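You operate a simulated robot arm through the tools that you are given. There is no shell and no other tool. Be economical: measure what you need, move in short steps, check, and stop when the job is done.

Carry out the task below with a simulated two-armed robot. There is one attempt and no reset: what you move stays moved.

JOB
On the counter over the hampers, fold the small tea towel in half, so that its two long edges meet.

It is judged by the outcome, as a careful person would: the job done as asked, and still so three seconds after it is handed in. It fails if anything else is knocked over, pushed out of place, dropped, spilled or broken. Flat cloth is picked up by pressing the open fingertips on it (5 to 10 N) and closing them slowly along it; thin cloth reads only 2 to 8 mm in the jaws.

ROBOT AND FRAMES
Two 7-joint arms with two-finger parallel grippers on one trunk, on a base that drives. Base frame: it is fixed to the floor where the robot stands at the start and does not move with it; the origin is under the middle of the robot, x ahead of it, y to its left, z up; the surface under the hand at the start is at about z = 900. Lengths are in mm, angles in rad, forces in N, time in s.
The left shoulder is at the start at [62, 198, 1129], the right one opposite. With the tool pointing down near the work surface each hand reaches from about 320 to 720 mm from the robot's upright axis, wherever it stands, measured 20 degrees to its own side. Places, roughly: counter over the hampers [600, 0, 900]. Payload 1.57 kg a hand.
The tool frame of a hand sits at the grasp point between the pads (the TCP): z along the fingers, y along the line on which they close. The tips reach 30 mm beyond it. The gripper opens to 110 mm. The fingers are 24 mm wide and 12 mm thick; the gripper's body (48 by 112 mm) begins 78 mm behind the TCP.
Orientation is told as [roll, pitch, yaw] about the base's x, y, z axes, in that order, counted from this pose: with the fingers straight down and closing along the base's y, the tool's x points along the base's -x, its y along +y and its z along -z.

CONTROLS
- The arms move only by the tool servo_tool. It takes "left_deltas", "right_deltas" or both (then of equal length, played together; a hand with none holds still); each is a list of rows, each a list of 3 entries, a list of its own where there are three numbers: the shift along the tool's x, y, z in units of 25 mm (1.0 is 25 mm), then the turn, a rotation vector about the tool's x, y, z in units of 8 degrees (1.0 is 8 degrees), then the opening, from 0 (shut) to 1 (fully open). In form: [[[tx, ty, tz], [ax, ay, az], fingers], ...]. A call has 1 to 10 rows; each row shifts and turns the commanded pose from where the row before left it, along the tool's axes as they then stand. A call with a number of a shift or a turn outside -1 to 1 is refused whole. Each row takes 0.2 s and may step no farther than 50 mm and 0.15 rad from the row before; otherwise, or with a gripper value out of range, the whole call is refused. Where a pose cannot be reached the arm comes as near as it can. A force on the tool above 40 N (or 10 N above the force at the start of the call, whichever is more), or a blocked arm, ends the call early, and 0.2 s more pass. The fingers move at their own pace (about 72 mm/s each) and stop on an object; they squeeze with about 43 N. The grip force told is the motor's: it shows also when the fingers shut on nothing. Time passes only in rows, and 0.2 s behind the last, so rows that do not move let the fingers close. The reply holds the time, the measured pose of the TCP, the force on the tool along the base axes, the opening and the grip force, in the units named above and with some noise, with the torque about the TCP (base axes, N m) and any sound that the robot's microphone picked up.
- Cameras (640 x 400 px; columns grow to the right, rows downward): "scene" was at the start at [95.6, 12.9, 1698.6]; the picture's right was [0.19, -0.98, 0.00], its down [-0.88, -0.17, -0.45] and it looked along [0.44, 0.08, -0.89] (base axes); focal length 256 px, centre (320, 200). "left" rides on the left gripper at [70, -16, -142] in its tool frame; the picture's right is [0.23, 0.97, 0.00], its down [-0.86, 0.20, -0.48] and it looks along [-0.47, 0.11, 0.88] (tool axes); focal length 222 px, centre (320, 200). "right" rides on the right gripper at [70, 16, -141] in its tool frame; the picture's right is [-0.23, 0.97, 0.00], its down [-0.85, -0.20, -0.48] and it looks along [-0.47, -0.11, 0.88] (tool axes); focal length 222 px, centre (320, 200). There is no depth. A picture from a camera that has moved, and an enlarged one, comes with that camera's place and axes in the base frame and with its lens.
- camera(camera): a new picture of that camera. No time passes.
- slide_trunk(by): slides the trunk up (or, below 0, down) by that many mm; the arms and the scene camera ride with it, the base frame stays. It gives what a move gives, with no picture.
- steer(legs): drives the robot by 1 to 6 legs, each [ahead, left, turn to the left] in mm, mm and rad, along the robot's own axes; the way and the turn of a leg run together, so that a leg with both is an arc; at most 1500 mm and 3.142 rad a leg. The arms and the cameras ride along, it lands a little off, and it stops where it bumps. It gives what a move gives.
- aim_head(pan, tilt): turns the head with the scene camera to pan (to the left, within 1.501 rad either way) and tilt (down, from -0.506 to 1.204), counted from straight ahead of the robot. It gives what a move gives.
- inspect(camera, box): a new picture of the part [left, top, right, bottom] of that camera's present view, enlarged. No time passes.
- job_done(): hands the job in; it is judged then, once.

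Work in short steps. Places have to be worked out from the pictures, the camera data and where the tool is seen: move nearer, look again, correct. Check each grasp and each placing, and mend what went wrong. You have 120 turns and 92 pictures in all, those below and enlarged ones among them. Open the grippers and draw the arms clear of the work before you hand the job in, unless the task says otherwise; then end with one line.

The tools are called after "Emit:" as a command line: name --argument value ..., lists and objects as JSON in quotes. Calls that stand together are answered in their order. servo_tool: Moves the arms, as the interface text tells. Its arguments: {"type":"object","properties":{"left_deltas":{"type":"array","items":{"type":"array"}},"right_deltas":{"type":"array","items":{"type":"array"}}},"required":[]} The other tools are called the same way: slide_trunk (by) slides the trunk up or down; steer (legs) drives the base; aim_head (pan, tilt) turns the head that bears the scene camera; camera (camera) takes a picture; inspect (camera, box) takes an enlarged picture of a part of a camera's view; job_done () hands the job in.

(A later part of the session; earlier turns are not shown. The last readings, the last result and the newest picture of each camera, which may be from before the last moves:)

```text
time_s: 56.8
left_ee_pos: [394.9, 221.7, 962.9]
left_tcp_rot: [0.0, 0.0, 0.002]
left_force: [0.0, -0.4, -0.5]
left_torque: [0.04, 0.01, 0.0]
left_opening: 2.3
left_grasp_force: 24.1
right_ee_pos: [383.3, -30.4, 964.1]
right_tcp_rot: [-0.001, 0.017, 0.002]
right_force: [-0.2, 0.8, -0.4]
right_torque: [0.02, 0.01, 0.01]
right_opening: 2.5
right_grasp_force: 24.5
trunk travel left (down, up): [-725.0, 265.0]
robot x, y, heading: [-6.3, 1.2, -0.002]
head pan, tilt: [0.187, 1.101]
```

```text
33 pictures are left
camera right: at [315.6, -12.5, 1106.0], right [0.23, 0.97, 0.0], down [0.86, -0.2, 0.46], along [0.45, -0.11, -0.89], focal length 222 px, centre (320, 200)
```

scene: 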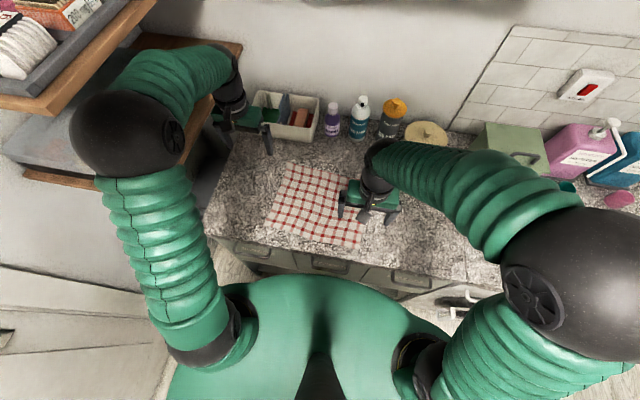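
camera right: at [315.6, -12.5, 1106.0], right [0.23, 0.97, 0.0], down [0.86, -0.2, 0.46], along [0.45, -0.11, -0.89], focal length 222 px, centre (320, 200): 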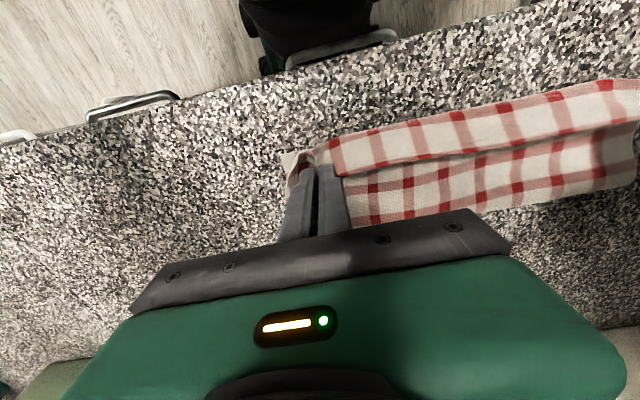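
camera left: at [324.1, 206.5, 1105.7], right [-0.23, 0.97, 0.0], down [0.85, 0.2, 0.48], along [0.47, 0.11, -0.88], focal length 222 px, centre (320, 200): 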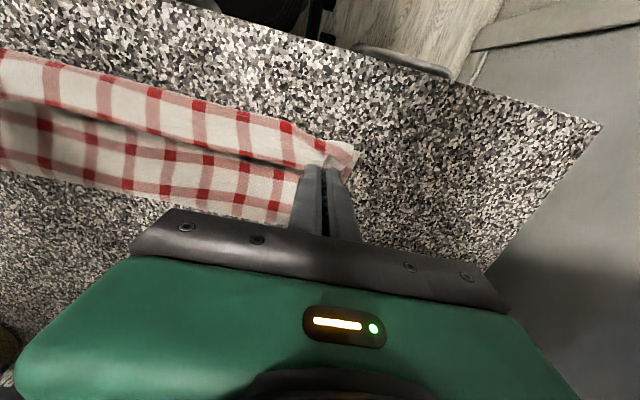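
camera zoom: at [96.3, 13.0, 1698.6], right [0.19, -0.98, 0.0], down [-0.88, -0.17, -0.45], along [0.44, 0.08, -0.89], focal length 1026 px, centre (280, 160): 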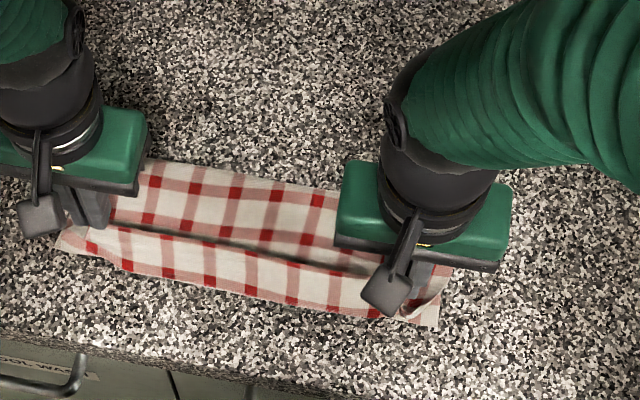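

The fold rolled again: the grip forces the cloth to leave the fingers backwards, making a belly. I'll lay the towel back flat once more and re-grip with the hands turned 90°, so the cloth hangs straight out of the fingertips.

Emit:
servo_tool --left_deltas '[[[-0.4, 0, -0.8], [0, 0, 0], 0], [[-0.9, 0, -0.7], [0, 0, 0], 0], [[-0.95, 0, -0.6], [0, 0, 0], 0], [[-0.95, 0, -0.4], [0, 0, 0], 0], [[-0.95, 0, 0], [0, 0, 0], 0], [[-0.95, 0, 0], [0, 0, 0], 0], [[-0.95, 0, 0.2], [0, 0, 0], 0], [[-0.95, 0, 0.4], [0, 0, 0], 0], [[-0.95, 0, 0.7], [0, 0, 0], 0], [[-0.85, 0, 0.7], [0, 0, 0], 0]]' --right_deltas '[[[-0.4, 0, -0.8], [0, 0, 0], 0], [[-0.9, 0, -0.7], [0, 0, 0], 0], [[-0.95, 0, -0.6], [0, 0, 0], 0], [[-0.95, 0, -0.4], [0, 0, 0], 0], [[-0.95, 0, 0], [0, 0, 0], 0], [[-0.95, 0, 0], [0, 0, 0], 0], [[-0.95, 0, 0.2], [0, 0, 0], 0], [[-0.95, 0, 0.4], [0, 0, 0], 0], [[-0.95, 0, 0.7], [0, 0, 0], 0], [[-0.85, 0, 0.7], [0, 0, 0], 0]]'

Emit:
servo_tool --left_deltas '[[[-0.3, 0.1, 0.5], [0, 0, 0], 0], [[-0.1, 0.1, 0.2], [0, 0, 0], 0]]' --right_deltas '[[[-0.3, -0.1, 0.5], [0, 0, 0], 0], [[-0.1, -0.1, 0.2], [0, 0, 0], 0]]'

Emit:
inspect --camera "scene" --box '[220, 100, 460, 250]'

```text
time_s: 59.0
left_ee_pos: [615.7, 223.8, 972.3]
left_tcp_rot: [-0.002, 0.002, 0.002]
left_force: [0.4, -0.2, -0.7]
left_torque: [-0.02, 0.04, -0.04]
left_opening: 2.2
left_grasp_force: 23.8
right_ee_pos: [605.7, -28.3, 971.8]
right_tcp_rot: [-0.003, 0.018, 0.003]
right_force: [0.3, 0.3, 0.2]
right_torque: [0.02, 0.03, -0.01]
right_opening: 2.6
right_grasp_force: 24.0
trunk travel left (down, up): [-725.0, 265.0]
robot x, y, heading: [0.3, -0.5, -0.002]
head pan, tilt: [0.187, 1.101]
```

```text
time_s: 59.6
left_ee_pos: [625.9, 226.3, 957.3]
left_tcp_rot: [0.0, 0.001, 0.002]
left_force: [1.5, -3.8, 0.0]
left_torque: [-0.14, 0.03, 0.07]
left_opening: 2.2
left_grasp_force: 24.3
right_ee_pos: [614.5, -31.8, 953.5]
right_tcp_rot: [0.0, 0.018, 0.002]
right_force: [-0.6, 4.9, 0.8]
right_torque: [0.19, 0.02, 0.01]
right_opening: 2.4
right_grasp_force: 24.6
trunk travel left (down, up): [-725.0, 265.0]
robot x, y, heading: [3.2, 2.0, 0.001]
head pan, tilt: [0.187, 1.101]
```

```text
2.67 times, centred on (340, 175) of scene
camera zoom: at [100.1, 12.8, 1698.4], right [0.19, -0.98, 0.0], down [-0.88, -0.17, -0.45], along [0.44, 0.08, -0.89], focal length 684 px, centre (267, 267)
```

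zoom: 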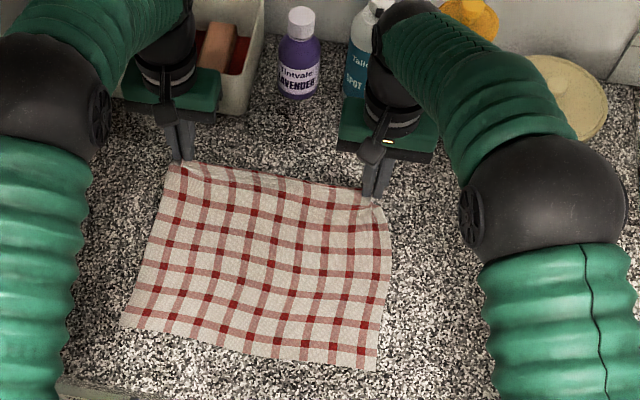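

The towel is flat again. I set it down, release, rise and turn both hands 90° outward.

Emit:
servo_tool --left_deltas '[[[0, 0, 0.5], [0, 0, 0], 0], [[0, 0, 0.4], [0, 0, 0], 0], [[0, 0, 0], [0, 0, 0], 0.15], [[0, 0, 0], [0, 0, 0], 0.25], [[0, 0, -0.5], [0, 0, 0], 0.25], [[0, 0, -0.8], [0, 0, 0], 0.25], [[0, 0, -0.8], [0, 0, 0], 0.25]]' --right_deltas '[[[0, 0, 0.4], [0, 0, 0], 0], [[0, 0, 0.35], [0, 0, 0], 0], [[0, 0, 0], [0, 0, 0], 0.15], [[0, 0, 0], [0, 0, 0], 0.25], [[0, 0, -0.5], [0, 0, 0], 0.25], [[0, 0, -0.8], [0, 0, 0], 0.25], [[0, 0, -0.8], [0, 0, 0], 0.25]]'

Emit:
servo_tool --left_deltas '[[[0, 0, 0], [0, 0, 1], 0.2], [[0, 0, 0], [0, 0, 1], 0.2], [[0, 0, 0], [0, 0, 1], 0.2], [[0, 0, 0], [0, 0, 1], 0.2], [[0, 0, 0], [0, 0, 1], 0.2], [[0, 0, 0], [0, 0, 1], 0.2], [[0, 0, 0], [0, 0, 1], 0.2], [[0, 0, 0], [0, 0, 1], 0.2], [[0, 0, 0], [0, 0, 1], 0.2], [[0, 0, 0], [0, 0, 1], 0.2]]' --right_deltas '[[[0, 0, 0], [0, 0, -1], 0.2], [[0, 0, 0], [0, 0, -1], 0.2], [[0, 0, 0], [0, 0, -1], 0.2], [[0, 0, 0], [0, 0, -1], 0.2], [[0, 0, 0], [0, 0, -1], 0.2], [[0, 0, 0], [0, 0, -1], 0.2], [[0, 0, 0], [0, 0, -1], 0.2], [[0, 0, 0], [0, 0, -1], 0.2], [[0, 0, 0], [0, 0, -1], 0.2], [[0, 0, 0], [0, 0, -1], 0.2]]'

Emit:
camera --camera "left"

Emit:
camera --camera "right"

```text
time_s: 61.2
left_ee_pos: [623.3, 227.1, 987.5]
left_tcp_rot: [0.001, 0.001, 0.003]
left_force: [1.7, -0.2, 0.9]
left_torque: [-0.02, 0.0, 0.01]
left_opening: 27.7
left_grasp_force: 0.0
right_ee_pos: [614.0, -33.4, 988.8]
right_tcp_rot: [-0.002, 0.015, 0.002]
right_force: [0.1, -0.7, 1.3]
right_torque: [0.0, -0.01, 0.02]
right_opening: 27.3
right_grasp_force: 0.1
trunk travel left (down, up): [-725.0, 265.0]
robot x, y, heading: [0.7, -4.9, 0.0]
head pan, tilt: [0.187, 1.101]
```

```text
time_s: 63.4
left_ee_pos: [623.8, 228.2, 987.2]
left_tcp_rot: [0.0, 0.0, -1.396]
left_force: [0.0, 0.8, -0.3]
left_torque: [0.0, 0.0, -0.02]
left_opening: 21.8
left_grasp_force: 0.0
right_ee_pos: [613.8, -34.2, 989.6]
right_tcp_rot: [0.015, 0.003, 1.402]
right_force: [0.1, -0.7, 0.4]
right_torque: [0.0, -0.01, -0.02]
right_opening: 21.9
right_grasp_force: 0.0
trunk travel left (down, up): [-725.0, 265.0]
robot x, y, heading: [1.0, 1.3, 0.003]
head pan, tilt: [0.187, 1.101]
```

```text
31 pictures are left
camera left: at [595.7, 294.1, 1129.6], right [0.92, 0.39, 0.0], down [0.35, -0.81, 0.48], along [0.19, -0.44, -0.88], focal length 222 px, centre (320, 200)
```

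left: 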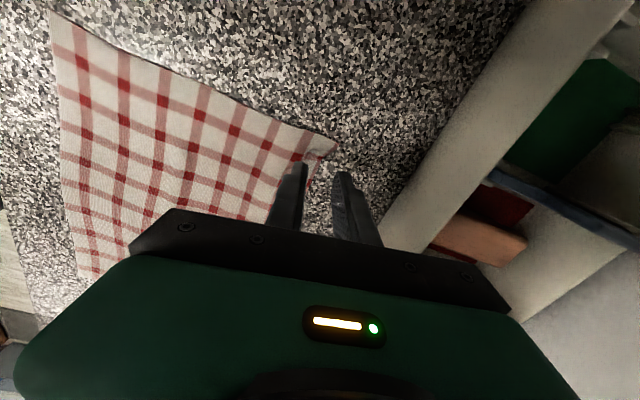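

```text
30 pictures are left
camera right: at [588.1, -99.7, 1131.1], right [-0.92, 0.39, 0.01], down [0.35, 0.81, 0.47], along [0.17, 0.44, -0.88], focal length 222 px, centre (320, 200)
```

right: 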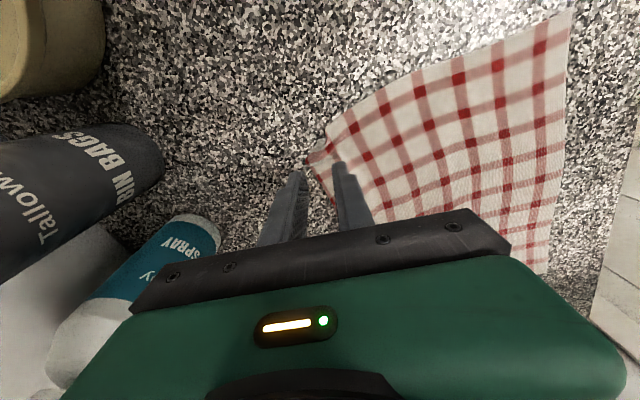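

Turning works. Before gripping, I test in the air whether both hands can tilt (fingers pointing forward) near the front edge.

Emit:
servo_tool --left_deltas '[[[0, 0, -1], [0, 0, 0.6], 0.2], [[0, 0, -1], [0, 0, 0.6], 0.2], [[0, -1, -1], [0, 0, 0], 0.2], [[0, -1, 0], [0, 0, 0], 0.2], [[0, -1, 0], [0, 0, 0], 0.2], [[0, -1, 0], [0, 0, 0], 0.2], [[0, -1, 0], [0, 0, 0], 0.2], [[0, -1, 0], [0, 0, 0], 0.2], [[0, -1, 0], [0, 0, 0], 0.2], [[0, -1, 0], [0, 0, 0], 0.2]]' --right_deltas '[[[0, 0, -1], [0, 0, -0.6], 0.2], [[0, 0, -1], [0, 0, -0.6], 0.2], [[0, 1, -1], [0, 0, 0], 0.2], [[0, 1, 0], [0, 0, 0], 0.2], [[0, 1, 0], [0, 0, 0], 0.2], [[0, 1, 0], [0, 0, 0], 0.2], [[0, 1, 0], [0, 0, 0], 0.2], [[0, 1, 0], [0, 0, 0], 0.2], [[0, 1, 0], [0, 0, 0], 0.2], [[0, 1, 0], [0, 0, 0], 0.2]]'

Emit:
servo_tool --left_deltas '[[[0, 0, 0], [-1, 0, 0], 0.2], [[0, 0, 0], [-1, 0, 0], 0.2], [[0, 0, 0], [-1, 0, 0], 0.2], [[0, 0, 0], [-1, 0, 0], 0.2], [[0, 0, 0], [-1, 0, 0], 0.2]]' --right_deltas '[[[0, 0, 0], [1, 0, 0], 0.2], [[0, 0, 0], [1, 0, 0], 0.2], [[0, 0, 0], [1, 0, 0], 0.2], [[0, 0, 0], [1, 0, 0], 0.2], [[0, 0, 0], [1, 0, 0], 0.2]]'

```text
time_s: 65.6
left_ee_pos: [424.3, 227.0, 1064.1]
left_tcp_rot: [0.001, 0.002, -1.56]
left_force: [-0.2, 0.2, 0.7]
left_torque: [-0.01, -0.04, 0.0]
left_opening: 21.8
left_grasp_force: 0.1
right_ee_pos: [413.7, -32.6, 1067.7]
right_tcp_rot: [0.013, -0.001, 1.564]
right_force: [0.5, 0.6, 0.6]
right_torque: [-0.01, 0.01, 0.0]
right_opening: 22.1
right_grasp_force: 0.1
trunk travel left (down, up): [-725.0, 265.0]
robot x, y, heading: [1.7, 0.5, 0.003]
head pan, tilt: [0.187, 1.101]
```

```text
time_s: 66.8
left_ee_pos: [460.0, 231.8, 1066.4]
left_tcp_rot: [0.698, 0.0, -1.561]
left_force: [0.3, 0.4, -0.3]
left_torque: [0.0, 0.04, 0.0]
left_opening: 22.3
left_grasp_force: 0.1
left hand out of reach, approached as far as the arm can: row 4, 5
right_ee_pos: [415.3, -32.0, 1065.8]
right_tcp_rot: [-0.682, 0.004, 1.567]
right_force: [0.6, -0.2, 0.4]
right_torque: [0.0, 0.04, -0.04]
right_opening: 21.9
right_grasp_force: 0.0
trunk travel left (down, up): [-725.0, 265.0]
robot x, y, heading: [2.4, 0.7, 0.001]
head pan, tilt: [0.187, 1.101]
```

The right tilts fine; the left is at its near limit up here. I test the same tilt lower, nearer the working height.

Emit:
servo_tool --left_deltas '[[[0, -0.58, 0.69], [0, 0, 0], 0.2], [[0, -0.58, 0.69], [0, 0, 0], 0.2], [[0, -0.58, 0.69], [0, 0, 0], 0.2], [[0, -0.58, 0.69], [0, 0, 0], 0.2]]' --right_deltas '[[[0, 0.58, 0.69], [0, 0, 0], 0.2], [[0, 0.58, 0.69], [0, 0, 0], 0.2], [[0, 0.58, 0.69], [0, 0, 0], 0.2], [[0, 0.58, 0.69], [0, 0, 0], 0.2]]'

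```text
time_s: 67.8
left_ee_pos: [462.8, 230.5, 972.6]
left_tcp_rot: [0.694, 0.0, -1.563]
left_force: [-0.6, 0.0, -0.2]
left_torque: [0.0, 0.02, 0.02]
left_opening: 22.4
left_grasp_force: 0.0
right_ee_pos: [416.9, -31.6, 972.3]
right_tcp_rot: [-0.68, 0.001, 1.568]
right_force: [-0.2, -0.6, -0.1]
right_torque: [0.01, 0.03, -0.01]
right_opening: 22.1
right_grasp_force: 0.1
trunk travel left (down, up): [-725.0, 265.0]
robot x, y, heading: [-0.2, 4.0, 0.002]
head pan, tilt: [0.187, 1.101]
```

Emit:
servo_tool --left_deltas '[[[0, -0.55, -0.46], [0, 0, 0], 0.2], [[0, -0.55, -0.46], [0, 0, 0], 0.2], [[0, -0.55, -0.46], [0, 0, 0], 0.2], [[0, -0.55, -0.46], [0, 0, 0], 0.2], [[0, -0.3, -0.25], [0, 0, 0], 0.2]]' --right_deltas '[[[0, 0.28, -0.23], [0, 0, 0], 0.2], [[0, 0.28, -0.23], [0, 0, 0], 0.2], [[0, 0.28, -0.23], [0, 0, 0], 0.2], [[0, 0.28, -0.23], [0, 0, 0], 0.2], [[0, 0.28, -0.23], [0, 0, 0], 0.2]]'

```text
time_s: 69.0
left_ee_pos: [444.9, 238.5, 955.4]
left_tcp_rot: [0.697, 0.001, -1.562]
left_force: [0.2, 0.8, -0.9]
left_torque: [-0.01, 0.01, 0.01]
left_opening: 22.2
left_grasp_force: 0.0
left hand out of reach, approached as far as the arm can: row 1, 2, 3, 4, 5
right_ee_pos: [377.4, -27.8, 976.0]
right_tcp_rot: [-0.681, 0.003, 1.556]
right_force: [-0.7, -0.4, 0.0]
right_torque: [-0.01, 0.01, 0.0]
right_opening: 21.9
right_grasp_force: 0.0
right hand out of reach, approached as far as the arm can: row 4, 5
trunk travel left (down, up): [-725.0, 265.0]
robot x, y, heading: [3.0, -2.3, -0.001]
head pan, tilt: [0.187, 1.101]
```

At 40° tilt the left hand reaches in only to x≈445, so I'll drive the base back during the carry. Now I straighten the hands and return above the back rim.

Emit:
servo_tool --left_deltas '[[[0, 0, -0.6], [1, 0, 0], 0.18], [[0, 0, -0.6], [1, 0, 0], 0.18], [[0, 0, -0.6], [1, 0, 0], 0.18], [[0, 0, -0.3], [1, 0, 0], 0.18], [[0, 0, 0], [0.97, 0, 0], 0.18]]' --right_deltas '[[[0, 0, -0.6], [-1, 0, 0], 0.18], [[0, 0, -0.6], [-1, 0, 0], 0.18], [[0, 0, -0.6], [-1, 0, 0], 0.18], [[0, 0, 0], [-1, 0, 0], 0.18], [[0, 0, 0], [-0.88, 0, 0], 0.18]]'

```text
time_s: 70.2
left_ee_pos: [419.0, 239.0, 1000.0]
left_tcp_rot: [0.0, 0.002, -1.562]
left_force: [0.7, -0.6, -0.4]
left_torque: [0.01, 0.02, -0.02]
left_opening: 19.6
left_grasp_force: 0.2
right_ee_pos: [354.5, -25.0, 1012.1]
right_tcp_rot: [0.002, 0.001, 1.567]
right_force: [0.0, -0.6, 0.7]
right_torque: [0.01, 0.04, 0.01]
right_opening: 19.7
right_grasp_force: 0.0
trunk travel left (down, up): [-725.0, 265.0]
robot x, y, heading: [-1.4, -0.4, -0.001]
head pan, tilt: [0.187, 1.101]
```

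Emit:
servo_tool --left_deltas '[[[-0.068, 0.8, 0.11], [0, 0, 0], 0.18], [[-0.068, 0.8, 0.11], [0, 0, 0], 0.18], [[-0.068, 0.8, 0.11], [0, 0, 0], 0.18], [[-0.068, 0.8, 0.11], [0, 0, 0], 0.18], [[-0.068, 0.8, 0.11], [0, 0, 0], 0.18], [[-0.068, 0.8, 0.11], [0, 0, 0], 0.18], [[-0.068, 0.8, 0.11], [0, 0, 0], 0.18], [[-0.068, 0.8, 0.11], [0, 0, 0], 0.18], [[-0.068, 0.8, 0.11], [0, 0, 0], 0.18], [[-0.068, 0.8, 0.11], [0, 0, 0], 0.18]]' --right_deltas '[[[-0.052, -1, 0.16], [0, 0, 0], 0.18], [[-0.052, -1, 0.16], [0, 0, 0], 0.18], [[-0.052, -1, 0.16], [0, 0, 0], 0.18], [[-0.052, -1, 0.16], [0, 0, 0], 0.18], [[-0.052, -1, 0.16], [0, 0, 0], 0.18], [[-0.052, -1, 0.16], [0, 0, 0], 0.18], [[-0.052, -1, 0.16], [0, 0, 0], 0.18], [[-0.052, -1, 0.16], [0, 0, 0], 0.18], [[-0.052, -1, 0.16], [0, 0, 0], 0.18], [[-0.052, -1, 0.16], [0, 0, 0], 0.18]]'

Emit:
inspect --camera "left" --box '[200, 90, 420, 230]'

Emit:
inspect --camera "right" --box '[220, 90, 440, 230]'

```text
time_s: 72.4
left_ee_pos: [619.3, 223.1, 972.0]
left_tcp_rot: [0.0, 0.001, -1.563]
left_force: [-0.2, 0.3, -0.3]
left_torque: [-0.01, 0.05, -0.01]
left_opening: 19.8
left_grasp_force: 0.0
right_ee_pos: [605.6, -13.6, 971.0]
right_tcp_rot: [0.0, 0.001, 1.568]
right_force: [0.8, -0.7, -0.3]
right_torque: [0.01, 0.01, 0.01]
right_opening: 19.9
right_grasp_force: 0.0
trunk travel left (down, up): [-725.0, 265.0]
robot x, y, heading: [-2.9, -0.3, -0.001]
head pan, tilt: [0.187, 1.101]
```

```text
2.86 times, centred on (310, 160) of left
camera zoom: at [602.0, 293.5, 1113.8], right [0.97, 0.24, 0.0], down [0.21, -0.85, 0.48], along [0.11, -0.46, -0.88], focal length 635 px, centre (349, 314)
```

zoom: 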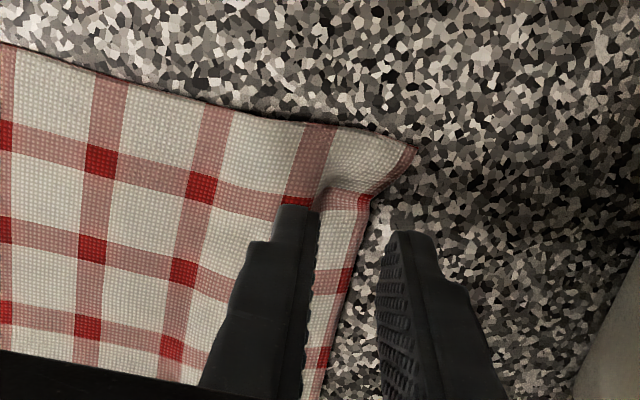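

```text
2.86 times, centred on (330, 160) of right
camera zoom: at [588.7, -82.0, 1112.0], right [-0.97, 0.23, 0.0], down [0.2, 0.86, 0.48], along [0.11, 0.46, -0.88], focal length 635 px, centre (291, 314)
```

zoom: 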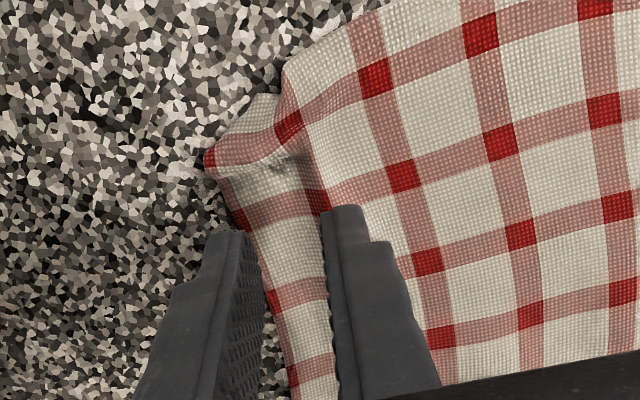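

I shift so the outer finger covers just ~4 mm of the rim, away from the crumples, then go down to near contact.

Emit:
servo_tool --left_deltas '[[[-0.4, -0.42, 0.4], [0, 0, 0], 0.18], [[0, 0, 0.5], [0, 0, 0], 0.18], [[0, 0, 0.4], [0, 0, 0], 0.18], [[0, 0, 0.2], [0, 0, 0], 0.18]]' --right_deltas '[[[-0.36, 0, 0.4], [0, 0, 0], 0.18], [[0, 0, 0.5], [0, 0, 0], 0.18], [[0, 0, 0.4], [0, 0, 0], 0.18], [[0, 0, 0.16], [0, 0, 0], 0.18]]'

Emit:
inspect --camera "left" --box '[200, 90, 420, 230]'

Emit:
inspect --camera "right" --box '[220, 90, 440, 230]'

```text
time_s: 73.4
left_ee_pos: [606.8, 214.2, 937.3]
left_tcp_rot: [0.002, 0.002, -1.562]
left_force: [0.3, -0.1, -0.6]
left_torque: [0.0, -0.02, -0.02]
left_opening: 19.7
left_grasp_force: 0.1
right_ee_pos: [604.0, -3.5, 936.3]
right_tcp_rot: [-0.002, 0.002, 1.565]
right_force: [-0.5, -0.5, -0.3]
right_torque: [-0.01, 0.0, 0.02]
right_opening: 19.7
right_grasp_force: 0.1
trunk travel left (down, up): [-725.0, 265.0]
robot x, y, heading: [-0.8, -0.5, 0.002]
head pan, tilt: [0.187, 1.101]
```

```text
2.86 times, centred on (310, 160) of left
camera zoom: at [588.4, 284.3, 1078.9], right [0.97, 0.24, 0.0], down [0.21, -0.85, 0.48], along [0.12, -0.46, -0.88], focal length 635 px, centre (349, 314)
```

zoom: 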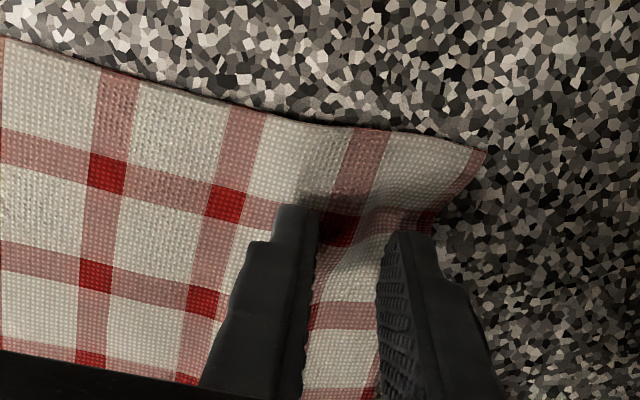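

```text
2.86 times, centred on (330, 160) of right
camera zoom: at [585.6, -72.7, 1077.7], right [-0.97, 0.23, 0.0], down [0.2, 0.85, 0.48], along [0.11, 0.46, -0.88], focal length 635 px, centre (291, 314)
```

zoom: 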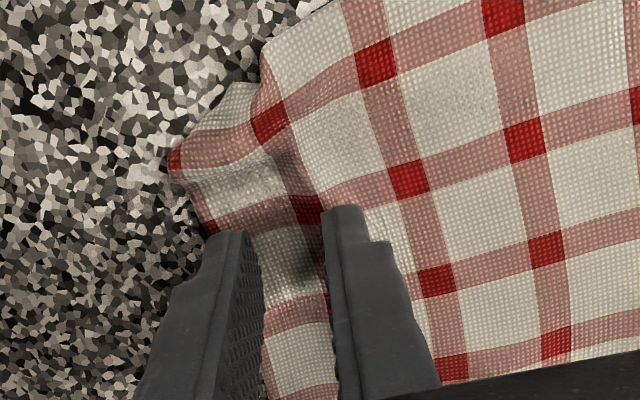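

Placement is right. I press and close slowly.

Emit:
servo_tool --left_deltas '[[[0, 0, 0.12], [0, 0, 0], 0.18], [[0, 0, 0.12], [0, 0, 0], 0.18], [[0, 0, 0.06], [0, 0, 0], 0.16], [[0, 0, 0], [0, 0, 0], 0.13], [[0, 0, 0], [0, 0, 0], 0.1], [[0, 0, 0], [0, 0, 0], 0.07], [[0, 0, 0], [0, 0, 0], 0.04], [[0, 0, 0], [0, 0, 0], 0.01], [[0, 0, 0], [0, 0, 0], 0], [[0, 0, 0], [0, 0, 0], 0]]' --right_deltas '[[[0, 0, 0.1], [0, 0, 0], 0.18], [[0, 0, 0.1], [0, 0, 0], 0.18], [[0, 0, 0.06], [0, 0, 0], 0.16], [[0, 0, 0], [0, 0, 0], 0.13], [[0, 0, 0], [0, 0, 0], 0.1], [[0, 0, 0], [0, 0, 0], 0.07], [[0, 0, 0], [0, 0, 0], 0.04], [[0, 0, 0], [0, 0, 0], 0.01], [[0, 0, 0], [0, 0, 0], 0], [[0, 0, 0], [0, 0, 0], 0]]'

Emit:
servo_tool --left_deltas '[[[0, 0, -0.6], [0, 0, 0], 0], [[0, 0, -0.6], [0, 0, 0], 0]]' --right_deltas '[[[0, 0, -0.6], [0, 0, 0], 0], [[0, 0, -0.6], [0, 0, 0], 0]]'

Emit:
inspect --camera "left" --box '[200, 90, 420, 230]'

Emit:
inspect --camera "right" --box '[220, 90, 440, 230]'

```text
time_s: 75.6
left_ee_pos: [606.3, 212.9, 931.2]
left_tcp_rot: [0.008, 0.002, -1.562]
left_force: [-0.5, -0.5, 19.2]
left_torque: [-0.05, -0.01, -0.03]
left_opening: 2.2
left_grasp_force: 23.2
right_ee_pos: [599.7, -3.3, 931.8]
right_tcp_rot: [-0.002, -0.001, 1.564]
right_force: [2.3, 1.6, 9.1]
right_torque: [0.03, -0.12, -0.01]
right_opening: 0.1
right_grasp_force: 21.7
trunk travel left (down, up): [-725.0, 265.0]
robot x, y, heading: [2.7, 1.6, -0.003]
head pan, tilt: [0.187, 1.101]
```

```text
time_s: 76.2
left_ee_pos: [604.2, 214.5, 960.0]
left_tcp_rot: [0.004, 0.001, -1.561]
left_force: [0.0, -0.7, 1.1]
left_torque: [-0.01, 0.0, -0.03]
left_opening: 2.2
left_grasp_force: 23.9
right_ee_pos: [600.7, -2.7, 961.1]
right_tcp_rot: [-0.001, 0.0, 1.565]
right_force: [0.1, 0.2, 0.1]
right_torque: [0.03, -0.03, 0.01]
right_opening: 0.1
right_grasp_force: 21.2
trunk travel left (down, up): [-725.0, 265.0]
robot x, y, heading: [1.6, -0.4, -0.001]
head pan, tilt: [0.187, 1.101]
```

```text
2.86 times, centred on (310, 160) of left
camera zoom: at [585.6, 284.3, 1101.7], right [0.97, 0.24, 0.0], down [0.21, -0.85, 0.48], along [0.12, -0.46, -0.88], focal length 635 px, centre (349, 314)
```

zoom: 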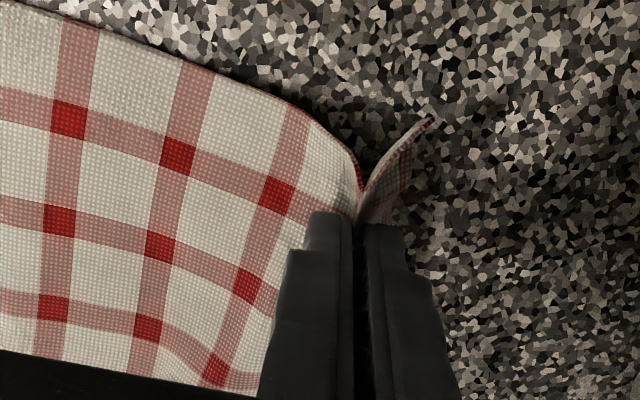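

```text
2.86 times, centred on (330, 160) of right
camera zoom: at [584.0, -71.9, 1102.0], right [-0.97, 0.23, 0.0], down [0.2, 0.85, 0.48], along [0.11, 0.46, -0.88], focal length 635 px, centre (291, 314)
```

zoom: 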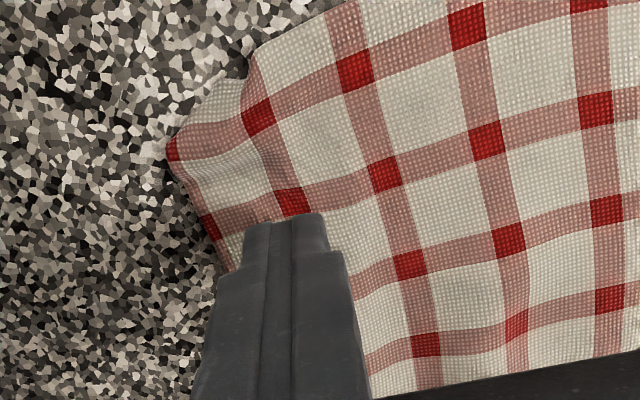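

Left is held; the right slipped off. I retry the right with a wider opening and firmer press, lowering the left meanwhile.

Emit:
servo_tool --left_deltas '[[[0, 0, 0.4], [0, 0, 0], 0], [[0, 0, 0.3], [0, 0, 0], 0], [[0, 0, 0], [0, 0, 0], 0], [[0, 0, 0], [0, 0, 0], 0]]' --right_deltas '[[[0, -0.2, 0], [0, 0, 0], 0.28], [[0, 0, 0.5], [0, 0, 0], 0.28], [[0, 0, 0.5], [0, 0, 0], 0.28], [[0, 0, 0.24], [0, 0, 0], 0.28]]'

Emit:
servo_tool --right_deltas '[[[0, 0, 0.06], [0, 0, 0], 0.28], [[0, 0, 0.04], [0, 0, 0], 0.25], [[0, 0, 0], [0, 0, 0], 0.22], [[0, 0, 0], [0, 0, 0], 0.18], [[0, 0, 0], [0, 0, 0], 0.14], [[0, 0, 0], [0, 0, 0], 0.1], [[0, 0, 0], [0, 0, 0], 0.06], [[0, 0, 0], [0, 0, 0], 0.02], [[0, 0, 0], [0, 0, 0], 0], [[0, 0, 0], [0, 0, 0], 0]]'

Emit:
inspect --camera "right" --box '[220, 90, 440, 230]'

```text
time_s: 77.2
left_ee_pos: [604.4, 213.3, 941.7]
left_tcp_rot: [0.007, 0.002, -1.561]
left_force: [0.2, 0.8, 0.5]
left_torque: [-0.01, -0.02, -0.02]
left_opening: 1.8
left_grasp_force: 23.9
right_ee_pos: [606.8, -2.5, 931.4]
right_tcp_rot: [-0.007, -0.001, 1.566]
right_force: [2.3, -0.9, 9.6]
right_torque: [-0.04, -0.07, 0.03]
right_opening: 30.8
right_grasp_force: 0.1
trunk travel left (down, up): [-725.0, 265.0]
robot x, y, heading: [-2.1, 0.8, -0.004]
head pan, tilt: [0.187, 1.101]
```

```text
time_s: 79.4
left_ee_pos: [603.3, 214.6, 943.9]
left_tcp_rot: [0.008, 0.0, -1.562]
left_force: [-0.1, -0.6, 0.0]
left_torque: [0.03, -0.01, 0.0]
left_opening: 1.7
left_grasp_force: 23.3
right_ee_pos: [605.2, -3.1, 930.2]
right_tcp_rot: [-0.009, 0.0, 1.565]
right_force: [3.0, 0.5, 39.5]
right_torque: [-0.07, -0.1, 0.03]
right_opening: 2.7
right_grasp_force: 24.7
trunk travel left (down, up): [-725.0, 265.0]
robot x, y, heading: [2.3, 2.4, 0.001]
head pan, tilt: [0.187, 1.101]
```

```text
2.86 times, centred on (330, 160) of right
camera zoom: at [587.9, -72.2, 1072.3], right [-0.97, 0.23, -0.01], down [0.2, 0.85, 0.48], along [0.12, 0.47, -0.88], focal length 635 px, centre (291, 314)
```

zoom: 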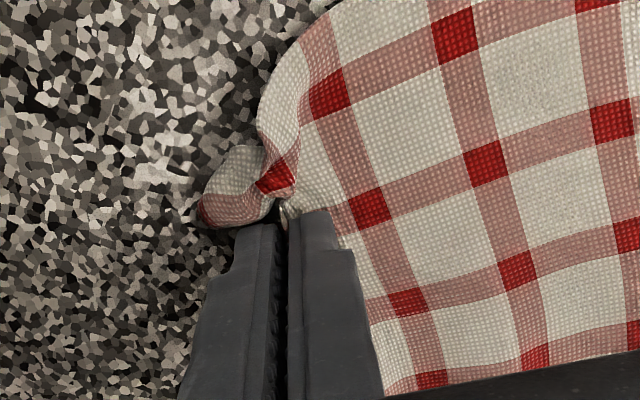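

Both corners are held now with the cloth leaving straight from the tips. I lift to about 75 mm.

Emit:
servo_tool --left_deltas '[[[0, -0.08, -0.3], [0, 0, 0], 0], [[0, -0.08, -0.5], [0, 0, 0], 0], [[0, -0.08, -0.6], [0, 0, 0], 0], [[0, -0.08, -0.6], [0, 0, 0], 0], [[0, -0.08, -0.54], [0, 0, 0], 0]]' --right_deltas '[[[0, 0.08, -0.7], [0, 0, 0], 0], [[0, 0.08, -0.7], [0, 0, 0], 0], [[0, 0.08, -0.6], [0, 0, 0], 0], [[0, 0.08, -0.6], [0, 0, 0], 0], [[0, 0.08, -0.5], [0, 0, 0], 0]]'

Emit:
steer --legs '[[-90, 0, 0]]'

Emit:
inspect --camera "scene" --box '[220, 80, 460, 230]'

```text
time_s: 80.6
left_ee_pos: [595.3, 214.0, 1006.3]
left_tcp_rot: [0.005, 0.002, -1.56]
left_force: [0.5, -1.0, 0.2]
left_torque: [-0.01, -0.02, -0.02]
left_opening: 2.0
left_grasp_force: 23.4
right_ee_pos: [596.2, -4.3, 1005.5]
right_tcp_rot: [-0.002, 0.004, 1.565]
right_force: [0.4, 1.2, 0.2]
right_torque: [-0.01, -0.02, 0.02]
right_opening: 2.4
right_grasp_force: 24.2
trunk travel left (down, up): [-725.0, 265.0]
robot x, y, heading: [0.3, -0.7, -0.0]
head pan, tilt: [0.187, 1.101]
```

```text
time_s: 81.7
left_ee_pos: [512.5, 213.9, 1003.2]
left_tcp_rot: [-0.001, 0.001, -1.56]
left_force: [-0.3, -0.1, 0.2]
left_torque: [0.0, -0.01, 0.03]
left_opening: 2.1
left_grasp_force: 23.8
right_ee_pos: [514.1, -3.9, 1002.1]
right_tcp_rot: [0.004, 0.001, 1.565]
right_force: [0.6, 1.6, -0.6]
right_torque: [0.02, 0.01, 0.04]
right_opening: 2.2
right_grasp_force: 24.1
trunk travel left (down, up): [-725.0, 265.0]
robot x, y, heading: [-91.0, 0.2, 0.001]
head pan, tilt: [0.187, 1.101]
```

```text
2.67 times, centred on (340, 155) of scene
camera zoom: at [17.3, 13.0, 1698.0], right [0.18, -0.98, 0.0], down [-0.88, -0.17, -0.45], along [0.44, 0.08, -0.9], focal length 684 px, centre (267, 320)
```

zoom: 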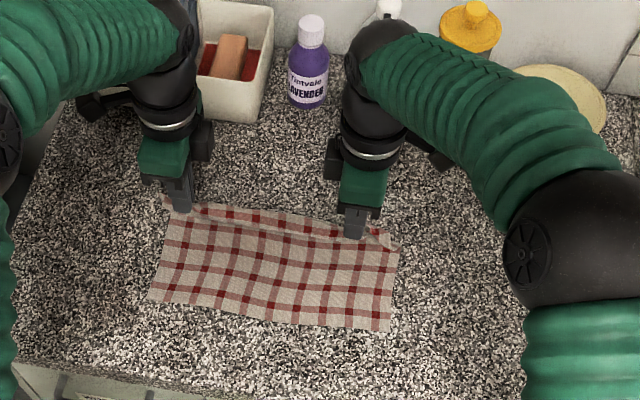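

The base is back 91 mm and both hands hold at x≈513. The front edge now lies near x≈406 (left) to 418 (right). I go down the diagonal, tilting the fingers forward as I go.

Emit:
servo_tool --left_deltas '[[[0, -0.41, 0.25], [-0.5, 0, 0], 0], [[0, -0.42, 0.23], [-0.5, 0, 0], 0], [[0, -0.44, 0.2], [-0.5, 0, 0], 0], [[0, -0.45, 0.18], [-0.5, 0, 0], 0], [[0, -0.465, 0.15], [-0.5, 0, 0], 0], [[0, -0.475, 0.126], [-0.5, 0, 0], 0], [[0, -0.48, 0.1], [-0.5, 0, 0], 0]]' --right_deltas '[[[0, 0.41, 0.25], [0.5, 0, 0], 0], [[0, 0.42, 0.23], [0.5, 0, 0], 0], [[0, 0.44, 0.2], [0.5, 0, 0], 0], [[0, 0.45, 0.18], [0.5, 0, 0], 0], [[0, 0.465, 0.15], [0.5, 0, 0], 0], [[0, 0.475, 0.126], [0.5, 0, 0], 0], [[0, 0.48, 0.1], [0.5, 0, 0], 0]]'

Emit:
inspect --camera "scene" --box '[240, 110, 400, 210]'

```text
time_s: 83.4
left_ee_pos: [435.6, 211.7, 960.4]
left_tcp_rot: [0.489, 0.009, -1.555]
left_force: [0.1, -1.0, 0.0]
left_torque: [0.02, -0.02, 0.0]
left_opening: 1.9
left_grasp_force: 23.6
right_ee_pos: [473.0, -122.1, 970.2]
right_tcp_rot: [-0.505, -0.016, 1.319]
right_force: [-0.2, -0.1, -0.4]
right_torque: [0.03, -0.01, 0.01]
right_opening: 0.1
right_grasp_force: 21.7
trunk travel left (down, up): [-725.0, 265.0]
robot x, y, heading: [-88.5, -0.3, -0.004]
head pan, tilt: [0.187, 1.101]
stopped in row 7 (right hand): the arm was blocked; the commanded pose is now the measured one
```

```text
4.00 times, centred on (320, 160) of scene
camera zoom: at [9.8, 6.1, 1698.5], right [0.18, -0.98, 0.0], down [-0.88, -0.16, -0.45], along [0.44, 0.09, -0.89], focal length 1026 px, centre (320, 360)
```

zoom: 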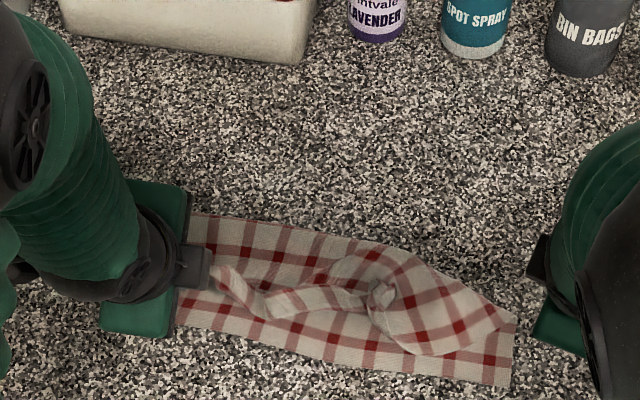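

The right arm hit the same limit and dropped its corner; the left holds fine. I'll do the corners one at a time: first finish laying the left corner near the front edge and release it.

Emit:
servo_tool --left_deltas '[[[0, -0.235, 0.13], [-0.31, 0, 0], 0], [[0, -0.235, 0.13], [-0.31, 0, 0], 0], [[0, -0.245, 0.115], [-0.31, 0, 0], 0], [[0, -0.245, 0.115], [-0.31, 0, 0], 0]]' --right_deltas '[[[0, 0, -0.7], [0, 0, 0], 0], [[0, 0, -0.7], [-0.8, 0, 0], 0], [[0, 0, -0.7], [-0.8, 0, 0], 0], [[0, 0, -0.5], [-0.8, 0, 0], 0]]'

Emit:
camera --camera "left"

```text
time_s: 84.4
left_ee_pos: [420.9, 212.9, 936.7]
left_tcp_rot: [0.666, 0.01, -1.555]
left_force: [-0.3, 0.0, 0.4]
left_torque: [0.01, 0.01, 0.03]
left_opening: 1.9
left_grasp_force: 23.5
right_ee_pos: [444.6, -111.5, 1029.8]
right_tcp_rot: [-0.165, -0.014, 1.329]
right_force: [-0.1, 0.0, -0.3]
right_torque: [0.0, -0.01, 0.0]
right_opening: 0.1
right_grasp_force: 21.3
trunk travel left (down, up): [-725.0, 265.0]
robot x, y, heading: [-89.5, -1.7, -0.005]
head pan, tilt: [0.187, 1.101]
```

```text
20 pictures are left
camera left: at [318.3, 281.6, 1039.2], right [0.76, 0.23, 0.6], down [-0.13, -0.86, 0.49], along [0.63, -0.45, -0.63], focal length 222 px, centre (320, 200)
```

left: 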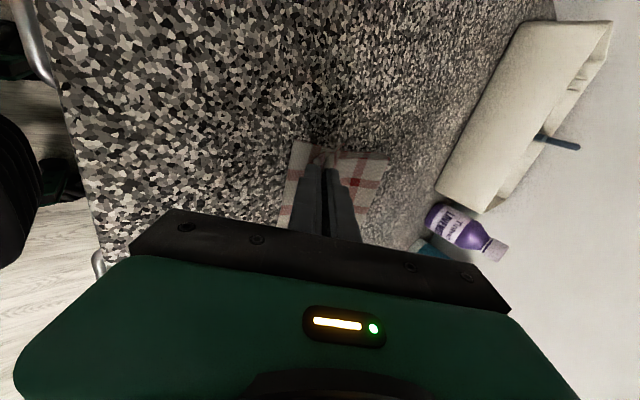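

The flap's end lies over the lower layer at the front. I open and withdraw back along the fingers, then look.

Emit:
servo_tool --left_deltas '[[[0, 0, 0], [0, 0, 0], 0.1], [[0, 0, 0], [0, 0, 0], 0.15], [[0, 0, -0.3], [0, 0, 0], 0.15], [[0, 0, -0.6], [0, 0, 0], 0.15], [[0, 0.3, -0.8], [0, 0, 0], 0.15], [[0, 0.6, -0.8], [0.8, 0, 0], 0.15], [[0, 0.6, -0.6], [0.8, 0, 0], 0.15], [[0, 0.6, -0.6], [0.8, 0, 0], 0.15], [[0, 1, -0.6], [0.8, 0, 0], 0.15], [[0, 1, -0.6], [0.8, 0, 0], 0.15]]'

Emit:
inspect --camera "scene" --box '[240, 110, 400, 210]'

```text
time_s: 86.6
left_ee_pos: [451.8, 213.8, 1083.9]
left_tcp_rot: [0.104, 0.007, -1.556]
left_force: [-0.5, -0.6, 0.2]
left_torque: [-0.01, 0.0, 0.02]
left_opening: 16.5
left_grasp_force: 0.0
right_ee_pos: [445.8, -111.2, 1029.5]
right_tcp_rot: [-0.165, -0.012, 1.326]
right_force: [0.4, -0.5, -0.3]
right_torque: [0.04, 0.03, 0.01]
right_opening: 0.1
right_grasp_force: 21.2
trunk travel left (down, up): [-725.0, 265.0]
robot x, y, heading: [-87.6, -3.2, 0.0]
head pan, tilt: [0.187, 1.101]
```

```text
4.00 times, centred on (320, 160) of scene
camera zoom: at [11.0, 10.9, 1698.4], right [0.18, -0.98, 0.0], down [-0.88, -0.16, -0.45], along [0.44, 0.08, -0.89], focal length 1026 px, centre (320, 360)
```

zoom: 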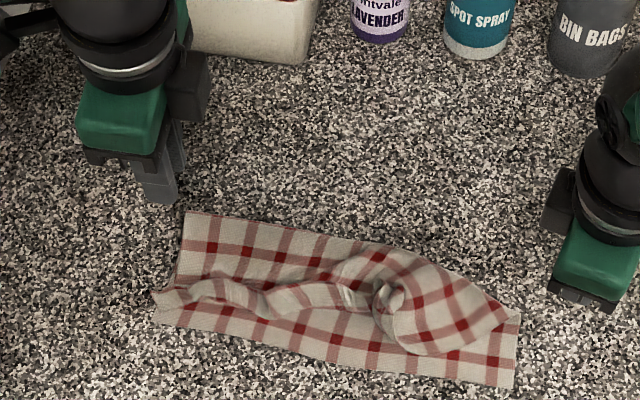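

The left end now lies rim-outward, about 30 mm short of the front. I look at the rumpled right part with the right hand's camera.

Emit:
camera --camera "right"

```text
18 pictures are left
camera right: at [391.0, -170.1, 1164.2], right [-0.88, 0.45, -0.16], down [0.32, 0.8, 0.51], along [0.36, 0.4, -0.84], focal length 222 px, centre (320, 200)
```

right: 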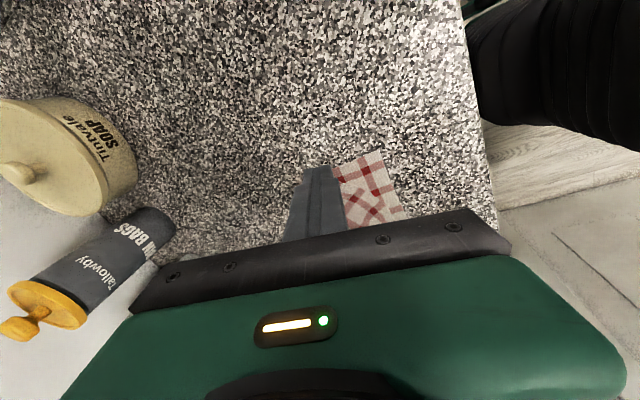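

I turn the right hand back to its normal heading so its camera looks over the towel.

Emit:
servo_tool --right_deltas '[[[0, 0, 0], [-0.6, 0, 0], 0.3], [[0, 0, 0], [-0.58, 0, 0], 0.3], [[0, 0, 0], [0, 0, 1], 0.3], [[0, 0, 0], [0, 0, 1], 0.3], [[0, 0, 0], [0, 0, 1], 0.3], [[0, 0, 0], [0, 0, 1], 0.3], [[0, 0, 0], [0, 0, 1], 0.3], [[0, 0, 0], [0, 0, 1], 0.3], [[0, 0, 0], [0, 0, 1], 0.3], [[0, 0, 0], [0, 0, 1], 0.3]]'

Emit:
servo_tool --right_deltas '[[[0, 0, 0], [0, 0, 1], 0.3], [[0, 0.8, 0], [0, 0, 0.5], 0.3], [[0, 0.8, 0], [0, 0, 0], 0.3], [[0, 0.6, 0], [0, 0, 0], 0.3]]'

Emit:
inspect --camera "right" --box '[200, 20, 500, 220]'

```text
time_s: 88.8
left_ee_pos: [451.3, 216.4, 1085.7]
left_tcp_rot: [0.106, 0.004, -1.555]
left_force: [-0.4, -1.3, -0.4]
left_torque: [0.01, 0.0, 0.02]
left_opening: 16.6
left_grasp_force: 0.0
right_ee_pos: [443.1, -110.9, 1029.7]
right_tcp_rot: [0.007, -0.006, 0.209]
right_force: [0.5, 0.6, 0.3]
right_torque: [0.02, -0.01, -0.01]
right_opening: 32.9
right_grasp_force: 0.1
trunk travel left (down, up): [-725.0, 265.0]
robot x, y, heading: [-90.3, 0.6, -0.002]
head pan, tilt: [0.187, 1.101]
```

```text
time_s: 89.8
left_ee_pos: [450.3, 215.6, 1085.0]
left_tcp_rot: [0.107, 0.004, -1.554]
left_force: [0.5, 0.3, -0.7]
left_torque: [0.01, 0.01, 0.02]
left_opening: 16.3
left_grasp_force: 0.1
right_ee_pos: [441.5, -54.2, 1029.4]
right_tcp_rot: [0.009, -0.004, -0.002]
right_force: [0.3, -0.1, 0.7]
right_torque: [0.01, -0.01, 0.01]
right_opening: 32.7
right_grasp_force: 0.1
trunk travel left (down, up): [-725.0, 265.0]
robot x, y, heading: [-88.6, -1.9, 0.0]
head pan, tilt: [0.187, 1.101]
```

```text
2.00 times, centred on (350, 120) of right
camera zoom: at [370.9, -38.9, 1170.0], right [0.23, 0.97, 0.01], down [0.85, -0.2, 0.48], along [0.47, -0.1, -0.88], focal length 444 px, centre (260, 360)
```

zoom: 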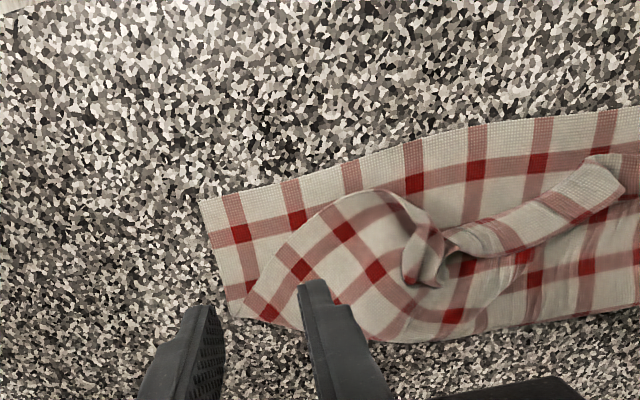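

The right part curled over with its old pinch spot standing up near (467,37). The left hand can tilt well, so I'll drive the base right about 240 mm and use the left hand for this corner too. First I raise the right hand.

Emit:
servo_tool --right_deltas '[[[0, -0.8, -1], [0, 0, 0], 0.3], [[0, -0.8, -1], [0, 0, 0], 0.3], [[0, -0.8, -1], [0, 0, 0], 0.3]]' --left_deltas '[[[0, 0, 0], [0.4, 0, 0], 0.4], [[0, 0, 0], [0.35, 0, 0], 0.4], [[0, 0, 0], [0, 0, 0], 0.4]]'

Emit:
steer --legs '[[0, -240, 0]]'

Emit:
aim_head --pan 0.6 --tilt 1.0

Emit:
camera --camera "scene"

```text
time_s: 90.6
left_ee_pos: [450.6, 215.2, 1084.8]
left_tcp_rot: [0.002, 0.007, -1.555]
left_force: [-0.6, -0.1, 0.4]
left_torque: [0.02, 0.01, -0.02]
left_opening: 44.2
left_grasp_force: 0.1
right_ee_pos: [439.5, -115.3, 1103.7]
right_tcp_rot: [0.009, -0.003, 0.001]
right_force: [0.6, -0.6, 0.6]
right_torque: [0.0, -0.02, 0.0]
right_opening: 33.4
right_grasp_force: 0.0
trunk travel left (down, up): [-725.0, 265.0]
robot x, y, heading: [-86.2, 0.7, -0.002]
head pan, tilt: [0.187, 1.101]
```

```text
time_s: 92.3
left_ee_pos: [449.4, -12.7, 1082.2]
left_tcp_rot: [0.003, 0.0, -1.548]
left_force: [-0.5, 0.9, -0.1]
left_torque: [0.01, 0.0, 0.0]
left_opening: 44.1
left_grasp_force: 0.1
right_ee_pos: [443.0, -344.2, 1102.3]
right_tcp_rot: [0.006, -0.004, 0.006]
right_force: [-0.4, 1.5, 0.3]
right_torque: [0.01, -0.01, -0.01]
right_opening: 32.9
right_grasp_force: 0.1
trunk travel left (down, up): [-725.0, 265.0]
robot x, y, heading: [-91.3, -237.6, 0.004]
head pan, tilt: [0.187, 1.101]
```

```text
time_s: 93.2
left_ee_pos: [447.9, -14.8, 1083.0]
left_tcp_rot: [0.003, 0.002, -1.55]
left_force: [1.3, 0.5, -0.6]
left_torque: [-0.03, 0.0, 0.01]
left_opening: 44.2
left_grasp_force: 0.1
right_ee_pos: [441.2, -344.1, 1104.2]
right_tcp_rot: [0.007, -0.006, 0.008]
right_force: [0.4, 0.5, -0.3]
right_torque: [-0.03, -0.01, 0.0]
right_opening: 32.8
right_grasp_force: 0.1
trunk travel left (down, up): [-725.0, 265.0]
robot x, y, heading: [-86.1, -237.5, 0.007]
head pan, tilt: [0.6, 1.0]
```

```text
16 pictures are left
camera scene: at [4.2, -192.4, 1705.2], right [0.57, -0.82, 0.0], down [-0.69, -0.48, -0.54], along [0.44, 0.3, -0.84], focal length 256 px, centre (320, 200)
```

scene: 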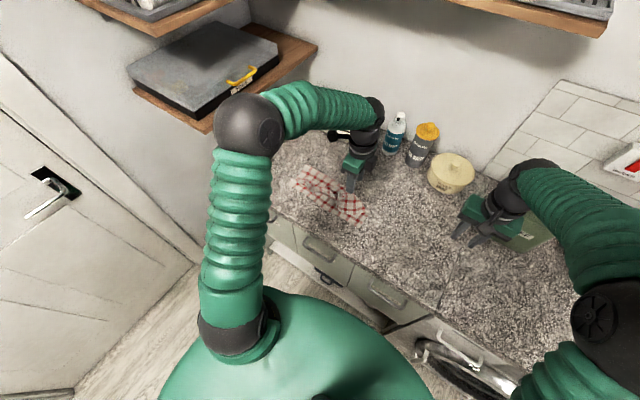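

All clear. I bring the left hand over the standing pinch spot.

Emit:
servo_tool --left_deltas '[[[0.42, 0.14, 0.94], [0, 0, 0], 0.4], [[0.42, 0.14, 0.94], [0, 0, 0], 0.4], [[0.42, 0.14, 0.94], [0, 0, 0], 0.4], [[0.42, 0.14, 0.94], [0, 0, 0], 0.4], [[0.42, 0.14, 0.94], [0, 0, 0], 0.4]]'

Emit:
inspect --camera "left" --box '[170, 60, 450, 235]'

```text
time_s: 94.4
left_ee_pos: [465.5, 34.1, 966.0]
left_tcp_rot: [0.002, 0.004, -1.548]
left_force: [0.1, -0.4, 0.4]
left_torque: [-0.02, 0.0, -0.01]
left_opening: 44.2
left_grasp_force: 0.0
right_ee_pos: [442.8, -347.9, 1103.6]
right_tcp_rot: [0.01, -0.007, 0.009]
right_force: [-0.1, -0.7, -0.3]
right_torque: [0.01, 0.0, -0.01]
right_opening: 33.2
right_grasp_force: 0.2
trunk travel left (down, up): [-725.0, 265.0]
robot x, y, heading: [-88.5, -240.4, 0.009]
head pan, tilt: [0.6, 1.0]
```

```text
2.29 times, centred on (310, 148) of left
camera zoom: at [446.2, 103.3, 1108.6], right [0.97, 0.25, 0.0], down [0.22, -0.85, 0.47], along [0.12, -0.46, -0.88], focal length 508 px, centre (343, 320)
```

zoom: 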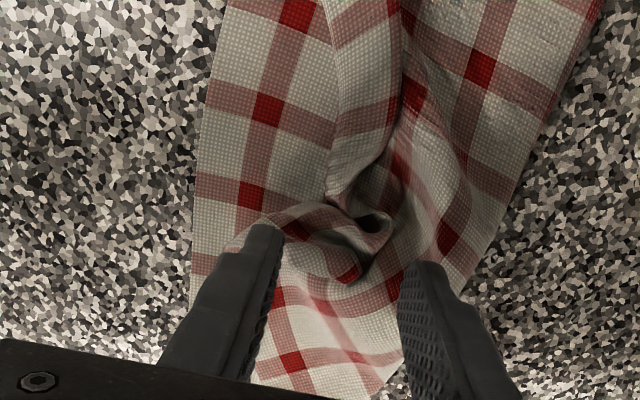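

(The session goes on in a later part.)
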